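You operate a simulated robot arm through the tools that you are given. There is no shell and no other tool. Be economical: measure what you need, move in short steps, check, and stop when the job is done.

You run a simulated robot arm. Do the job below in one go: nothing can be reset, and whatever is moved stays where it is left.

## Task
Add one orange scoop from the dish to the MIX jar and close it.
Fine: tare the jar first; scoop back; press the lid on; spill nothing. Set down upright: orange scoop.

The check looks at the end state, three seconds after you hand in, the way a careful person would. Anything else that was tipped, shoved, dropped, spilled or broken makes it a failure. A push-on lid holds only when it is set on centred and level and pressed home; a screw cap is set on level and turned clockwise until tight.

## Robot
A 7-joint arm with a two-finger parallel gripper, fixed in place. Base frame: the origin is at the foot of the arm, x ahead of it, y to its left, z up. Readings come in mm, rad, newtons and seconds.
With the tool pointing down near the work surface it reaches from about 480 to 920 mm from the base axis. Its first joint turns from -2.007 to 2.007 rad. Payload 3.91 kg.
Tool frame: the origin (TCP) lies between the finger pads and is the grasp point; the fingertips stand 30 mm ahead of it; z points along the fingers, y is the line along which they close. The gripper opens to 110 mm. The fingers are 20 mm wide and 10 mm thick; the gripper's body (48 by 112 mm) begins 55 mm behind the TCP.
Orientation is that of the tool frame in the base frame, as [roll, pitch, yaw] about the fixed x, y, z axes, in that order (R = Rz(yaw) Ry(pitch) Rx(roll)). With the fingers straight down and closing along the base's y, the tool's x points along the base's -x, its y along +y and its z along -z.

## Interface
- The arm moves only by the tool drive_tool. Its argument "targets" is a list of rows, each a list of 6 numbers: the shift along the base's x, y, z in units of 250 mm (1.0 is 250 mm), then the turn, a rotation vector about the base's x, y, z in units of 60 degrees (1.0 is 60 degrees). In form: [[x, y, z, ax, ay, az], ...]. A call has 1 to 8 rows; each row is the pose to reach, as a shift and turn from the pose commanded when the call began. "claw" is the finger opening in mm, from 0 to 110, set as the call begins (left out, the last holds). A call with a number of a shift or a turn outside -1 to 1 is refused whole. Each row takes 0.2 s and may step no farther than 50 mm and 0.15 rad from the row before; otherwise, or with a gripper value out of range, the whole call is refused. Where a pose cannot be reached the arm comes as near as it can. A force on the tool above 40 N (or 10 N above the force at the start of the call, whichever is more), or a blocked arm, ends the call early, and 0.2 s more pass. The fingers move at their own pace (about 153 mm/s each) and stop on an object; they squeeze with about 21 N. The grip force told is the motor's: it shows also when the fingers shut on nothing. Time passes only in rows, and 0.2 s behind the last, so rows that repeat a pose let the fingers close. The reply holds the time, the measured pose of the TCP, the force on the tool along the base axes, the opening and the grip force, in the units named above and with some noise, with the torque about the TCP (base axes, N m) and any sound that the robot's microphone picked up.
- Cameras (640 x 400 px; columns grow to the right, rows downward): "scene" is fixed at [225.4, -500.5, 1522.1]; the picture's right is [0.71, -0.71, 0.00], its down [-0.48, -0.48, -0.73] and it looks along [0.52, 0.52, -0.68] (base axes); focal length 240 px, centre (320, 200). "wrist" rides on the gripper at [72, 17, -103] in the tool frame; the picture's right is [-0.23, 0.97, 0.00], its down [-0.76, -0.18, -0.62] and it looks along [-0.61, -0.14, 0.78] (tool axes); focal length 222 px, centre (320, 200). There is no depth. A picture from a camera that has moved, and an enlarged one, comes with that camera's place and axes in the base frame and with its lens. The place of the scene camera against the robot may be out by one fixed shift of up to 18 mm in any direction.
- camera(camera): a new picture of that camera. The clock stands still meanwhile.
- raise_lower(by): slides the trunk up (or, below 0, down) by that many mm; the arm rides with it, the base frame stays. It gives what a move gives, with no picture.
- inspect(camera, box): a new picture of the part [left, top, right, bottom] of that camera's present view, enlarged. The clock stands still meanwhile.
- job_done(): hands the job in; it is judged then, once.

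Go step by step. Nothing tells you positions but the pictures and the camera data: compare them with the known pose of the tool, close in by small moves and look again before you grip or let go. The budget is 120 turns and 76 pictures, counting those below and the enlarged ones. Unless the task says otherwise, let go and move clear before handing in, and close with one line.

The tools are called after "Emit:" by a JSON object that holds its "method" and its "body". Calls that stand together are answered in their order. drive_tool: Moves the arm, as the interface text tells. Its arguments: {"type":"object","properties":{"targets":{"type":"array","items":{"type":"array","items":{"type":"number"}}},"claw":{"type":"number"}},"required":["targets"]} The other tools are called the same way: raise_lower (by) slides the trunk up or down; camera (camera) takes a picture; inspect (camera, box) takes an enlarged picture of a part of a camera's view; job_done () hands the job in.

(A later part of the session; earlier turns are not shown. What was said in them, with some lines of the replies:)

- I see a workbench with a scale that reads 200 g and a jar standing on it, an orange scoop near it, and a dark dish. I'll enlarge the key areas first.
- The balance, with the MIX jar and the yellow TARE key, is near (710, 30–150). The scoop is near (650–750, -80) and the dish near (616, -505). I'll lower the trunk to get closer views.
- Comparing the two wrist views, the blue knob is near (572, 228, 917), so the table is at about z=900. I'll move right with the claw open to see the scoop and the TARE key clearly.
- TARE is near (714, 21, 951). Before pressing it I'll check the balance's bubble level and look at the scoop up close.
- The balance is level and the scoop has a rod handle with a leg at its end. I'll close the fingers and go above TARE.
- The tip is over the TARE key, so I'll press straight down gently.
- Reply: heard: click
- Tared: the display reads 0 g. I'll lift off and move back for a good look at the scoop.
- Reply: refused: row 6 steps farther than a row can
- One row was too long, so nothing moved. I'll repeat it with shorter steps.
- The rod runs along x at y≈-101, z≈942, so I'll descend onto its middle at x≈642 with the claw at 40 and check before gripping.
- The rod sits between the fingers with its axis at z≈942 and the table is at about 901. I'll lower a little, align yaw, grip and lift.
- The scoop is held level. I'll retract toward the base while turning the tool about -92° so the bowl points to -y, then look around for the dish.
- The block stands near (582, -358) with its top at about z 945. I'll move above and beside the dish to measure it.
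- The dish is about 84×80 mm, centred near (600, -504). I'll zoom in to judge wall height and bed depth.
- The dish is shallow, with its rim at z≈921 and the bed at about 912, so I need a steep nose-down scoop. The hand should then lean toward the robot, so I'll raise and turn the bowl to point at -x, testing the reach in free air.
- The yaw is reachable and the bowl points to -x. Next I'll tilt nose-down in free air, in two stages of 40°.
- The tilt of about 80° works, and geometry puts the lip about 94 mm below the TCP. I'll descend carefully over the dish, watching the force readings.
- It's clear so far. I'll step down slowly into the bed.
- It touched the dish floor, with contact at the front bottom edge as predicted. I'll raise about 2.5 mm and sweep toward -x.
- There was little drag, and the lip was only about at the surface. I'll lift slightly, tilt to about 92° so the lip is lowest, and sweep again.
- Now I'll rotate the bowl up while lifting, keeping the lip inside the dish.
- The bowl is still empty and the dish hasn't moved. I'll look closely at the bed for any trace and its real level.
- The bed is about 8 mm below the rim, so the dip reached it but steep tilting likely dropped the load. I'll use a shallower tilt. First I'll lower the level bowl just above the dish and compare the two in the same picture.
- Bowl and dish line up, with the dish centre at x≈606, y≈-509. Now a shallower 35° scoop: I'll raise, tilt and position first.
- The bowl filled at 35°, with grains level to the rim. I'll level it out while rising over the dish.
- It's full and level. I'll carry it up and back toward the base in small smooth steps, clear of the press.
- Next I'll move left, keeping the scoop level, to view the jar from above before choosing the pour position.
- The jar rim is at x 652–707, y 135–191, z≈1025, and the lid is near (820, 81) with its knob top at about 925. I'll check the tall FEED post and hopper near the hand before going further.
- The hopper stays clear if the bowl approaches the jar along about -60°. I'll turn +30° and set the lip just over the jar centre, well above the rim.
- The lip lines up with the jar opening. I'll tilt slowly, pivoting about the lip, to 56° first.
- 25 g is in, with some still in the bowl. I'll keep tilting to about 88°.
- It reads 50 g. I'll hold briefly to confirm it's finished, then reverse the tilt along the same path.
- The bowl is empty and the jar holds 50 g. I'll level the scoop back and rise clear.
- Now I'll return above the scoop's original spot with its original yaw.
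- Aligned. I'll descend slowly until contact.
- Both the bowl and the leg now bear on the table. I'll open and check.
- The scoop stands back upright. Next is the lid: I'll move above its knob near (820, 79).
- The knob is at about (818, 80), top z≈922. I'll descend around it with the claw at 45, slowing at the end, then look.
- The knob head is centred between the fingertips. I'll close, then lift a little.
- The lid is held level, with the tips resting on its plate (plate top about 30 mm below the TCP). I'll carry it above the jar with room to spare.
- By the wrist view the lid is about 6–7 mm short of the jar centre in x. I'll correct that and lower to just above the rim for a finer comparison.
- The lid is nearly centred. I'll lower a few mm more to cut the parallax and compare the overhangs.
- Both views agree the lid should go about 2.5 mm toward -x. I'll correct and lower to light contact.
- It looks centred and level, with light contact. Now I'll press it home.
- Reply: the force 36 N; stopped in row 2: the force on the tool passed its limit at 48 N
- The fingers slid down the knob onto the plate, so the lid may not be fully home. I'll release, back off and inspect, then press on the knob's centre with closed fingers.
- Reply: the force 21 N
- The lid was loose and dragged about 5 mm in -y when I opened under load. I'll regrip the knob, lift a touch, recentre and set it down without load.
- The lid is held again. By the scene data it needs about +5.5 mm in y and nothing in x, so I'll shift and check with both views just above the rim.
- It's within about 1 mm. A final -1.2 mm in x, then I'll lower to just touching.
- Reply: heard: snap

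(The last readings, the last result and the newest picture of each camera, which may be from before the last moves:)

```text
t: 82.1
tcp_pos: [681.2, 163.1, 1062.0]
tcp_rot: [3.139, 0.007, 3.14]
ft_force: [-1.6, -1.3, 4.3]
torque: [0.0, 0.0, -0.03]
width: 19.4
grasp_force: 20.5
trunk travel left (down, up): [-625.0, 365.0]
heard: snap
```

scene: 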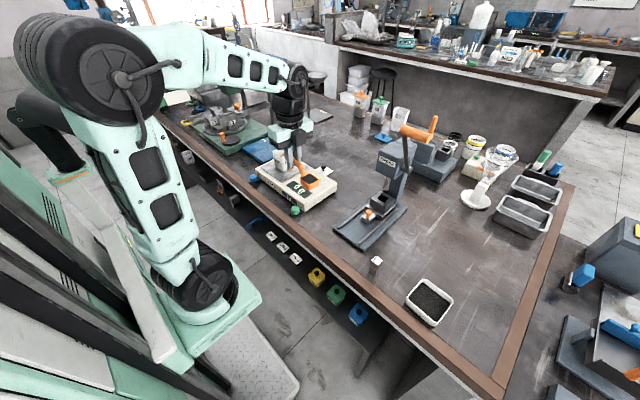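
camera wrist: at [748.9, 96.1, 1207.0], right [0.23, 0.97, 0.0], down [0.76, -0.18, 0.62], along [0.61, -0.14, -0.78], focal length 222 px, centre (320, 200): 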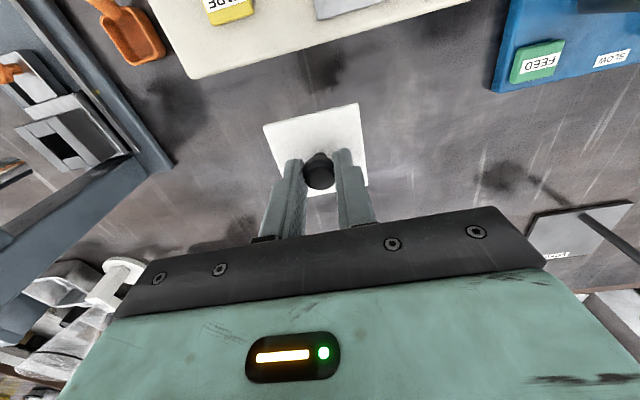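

I heard a snap. I'll ease off, release and check.

Emit:
{"method": "drive_tool", "body": {"targets": [[0, 0, 0.002, 0, 0, 0], [0, 0, 0.002, 0, 0, 0], [0, 0, 0.002, 0, 0, 0]], "claw": 36}}

Emit:
{"method": "drive_tool", "body": {"targets": [[0, 0, 0.1, 0, 0, 0], [0, 0, 0.22, 0, 0, 0], [0, 0, 0.22, 0, 0, 0]]}}

Emit:
{"method": "inspect", "body": {"camera": "scene", "box": [275, 140, 307, 176]}}

```text
t: 82.9
tcp_pos: [682.3, 161.7, 1062.3]
tcp_rot: [3.137, 0.008, 3.14]
ft_force: [-0.9, -0.6, -0.4]
torque: [0.01, 0.0, 0.0]
width: 36.2
grasp_force: 0.1
trunk travel left (down, up): [-625.0, 365.0]
```

```text
t: 83.7
tcp_pos: [680.8, 163.3, 1116.2]
tcp_rot: [3.139, 0.006, 3.14]
ft_force: [-0.2, -0.1, -0.1]
torque: [0.0, 0.01, -0.01]
width: 36.0
grasp_force: 0.0
trunk travel left (down, up): [-625.0, 365.0]
```

```text
11.11 times, centred on (291, 158) of scene
camera zoom: at [225.4, -500.5, 1522.1], right [0.71, -0.71, 0.0], down [-0.48, -0.48, -0.73], along [0.52, 0.52, -0.68], focal length 2666 px, centre (642, 667)
```

zoom: 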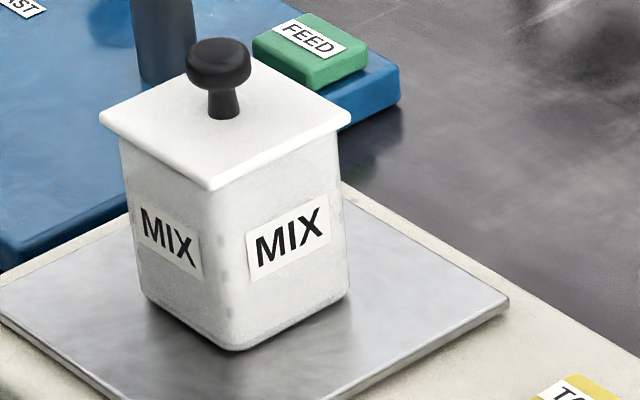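

It's seated, centred and level. For certainty I'll press straight down on the knob with closed fingers.

Emit:
{"method": "drive_tool", "body": {"targets": [[0.002, -0.002, 0, 0, 0, 0], [0.002, -0.002, 0, 0, 0, 0], [0.002, -0.002, -0.08, 0, 0, 0], [0.002, -0.002, -0.12, 0, 0, 0], [0.002, -0.002, -0.14, 0, 0, 0], [0.002, -0.002, -0.148, 0, 0, 0], [0.002, -0.002, -0.156, 0, 0, 0]], "claw": 0}}

Emit:
{"method": "inspect", "body": {"camera": "wrist", "box": [240, 60, 400, 220]}}

```text
t: 85.3
tcp_pos: [681.1, 162.0, 1082.3]
tcp_rot: [3.136, 0.014, 3.141]
ft_force: [-3.7, -2.5, 38.6]
torque: [-0.05, 0.08, 0.03]
width: 0.0
grasp_force: 21.5
trunk travel left (down, up): [-625.0, 365.0]
```

```text
2.50 times, centred on (320, 140) of wrist
camera zoom: at [607.3, 178.9, 1184.4], right [0.23, 0.97, 0.01], down [0.75, -0.18, 0.63], along [0.62, -0.14, -0.77], focal length 555 px, centre (320, 350)
```

zoom: 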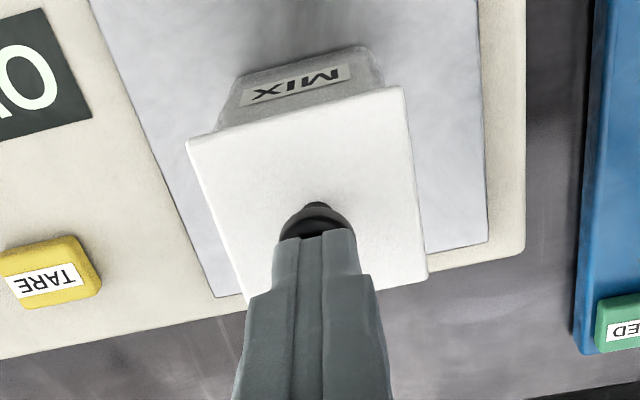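

It took 38 N, pressed firmly home. I'll lift straight up, move clear and do a final check.

Emit:
{"method": "drive_tool", "body": {"targets": [[0, 0, 0.04, 0, 0, 0], [0, 0, 0.2, 0, 0, 0], [0, 0, 0.36, 0, 0, 0], [-0.15, 0, 0.4, 0, 0, 0], [-0.34, 0, 0.4, 0, 0, 0], [-0.5, 0, 0.4, 0, 0, 0], [-0.6, 0, 0.4, 0, 0, 0]]}}

Emit:
{"method": "camera", "body": {"camera": "scene"}}

Emit:
{"method": "inspect", "body": {"camera": "scene", "box": [240, 125, 360, 225]}}

```text
t: 86.9
tcp_pos: [533.2, 163.7, 1179.5]
tcp_rot: [3.138, 0.005, 3.139]
ft_force: [1.2, -0.1, 0.0]
torque: [-0.01, 0.0, 0.02]
width: 0.0
grasp_force: 20.9
trunk travel left (down, up): [-625.0, 365.0]
```

```text
5 pictures are left
```

scene: 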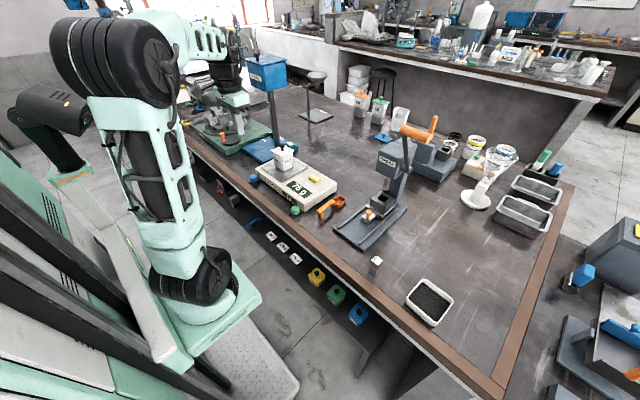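

```text
4.00 times, centred on (300, 175) of scene
camera zoom: at [225.4, -500.5, 1522.1], right [0.71, -0.71, 0.0], down [-0.48, -0.48, -0.73], along [0.52, 0.52, -0.68], focal length 960 px, centre (400, 300)
```

zoom: 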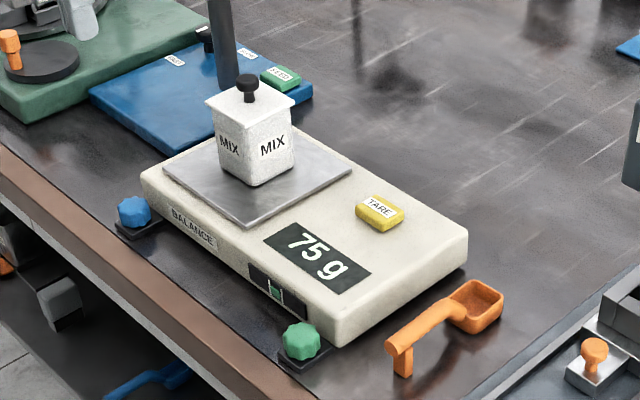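

The display reads 75 g, which is the 50 g scoop plus the lid. The lid is seated level, the scoop stands upright in its place, and I see no spill.

Emit:
{"method": "job_done", "body": {}}

```text
The job is handed in.
```

The job is handed in: the MIX jar was tared to 0 g and took one orange scoop, which weighed 50 g. The lid is on and pressed home (I heard it snap), the scoop stands upright back in its place, and I saw nothing spilled.
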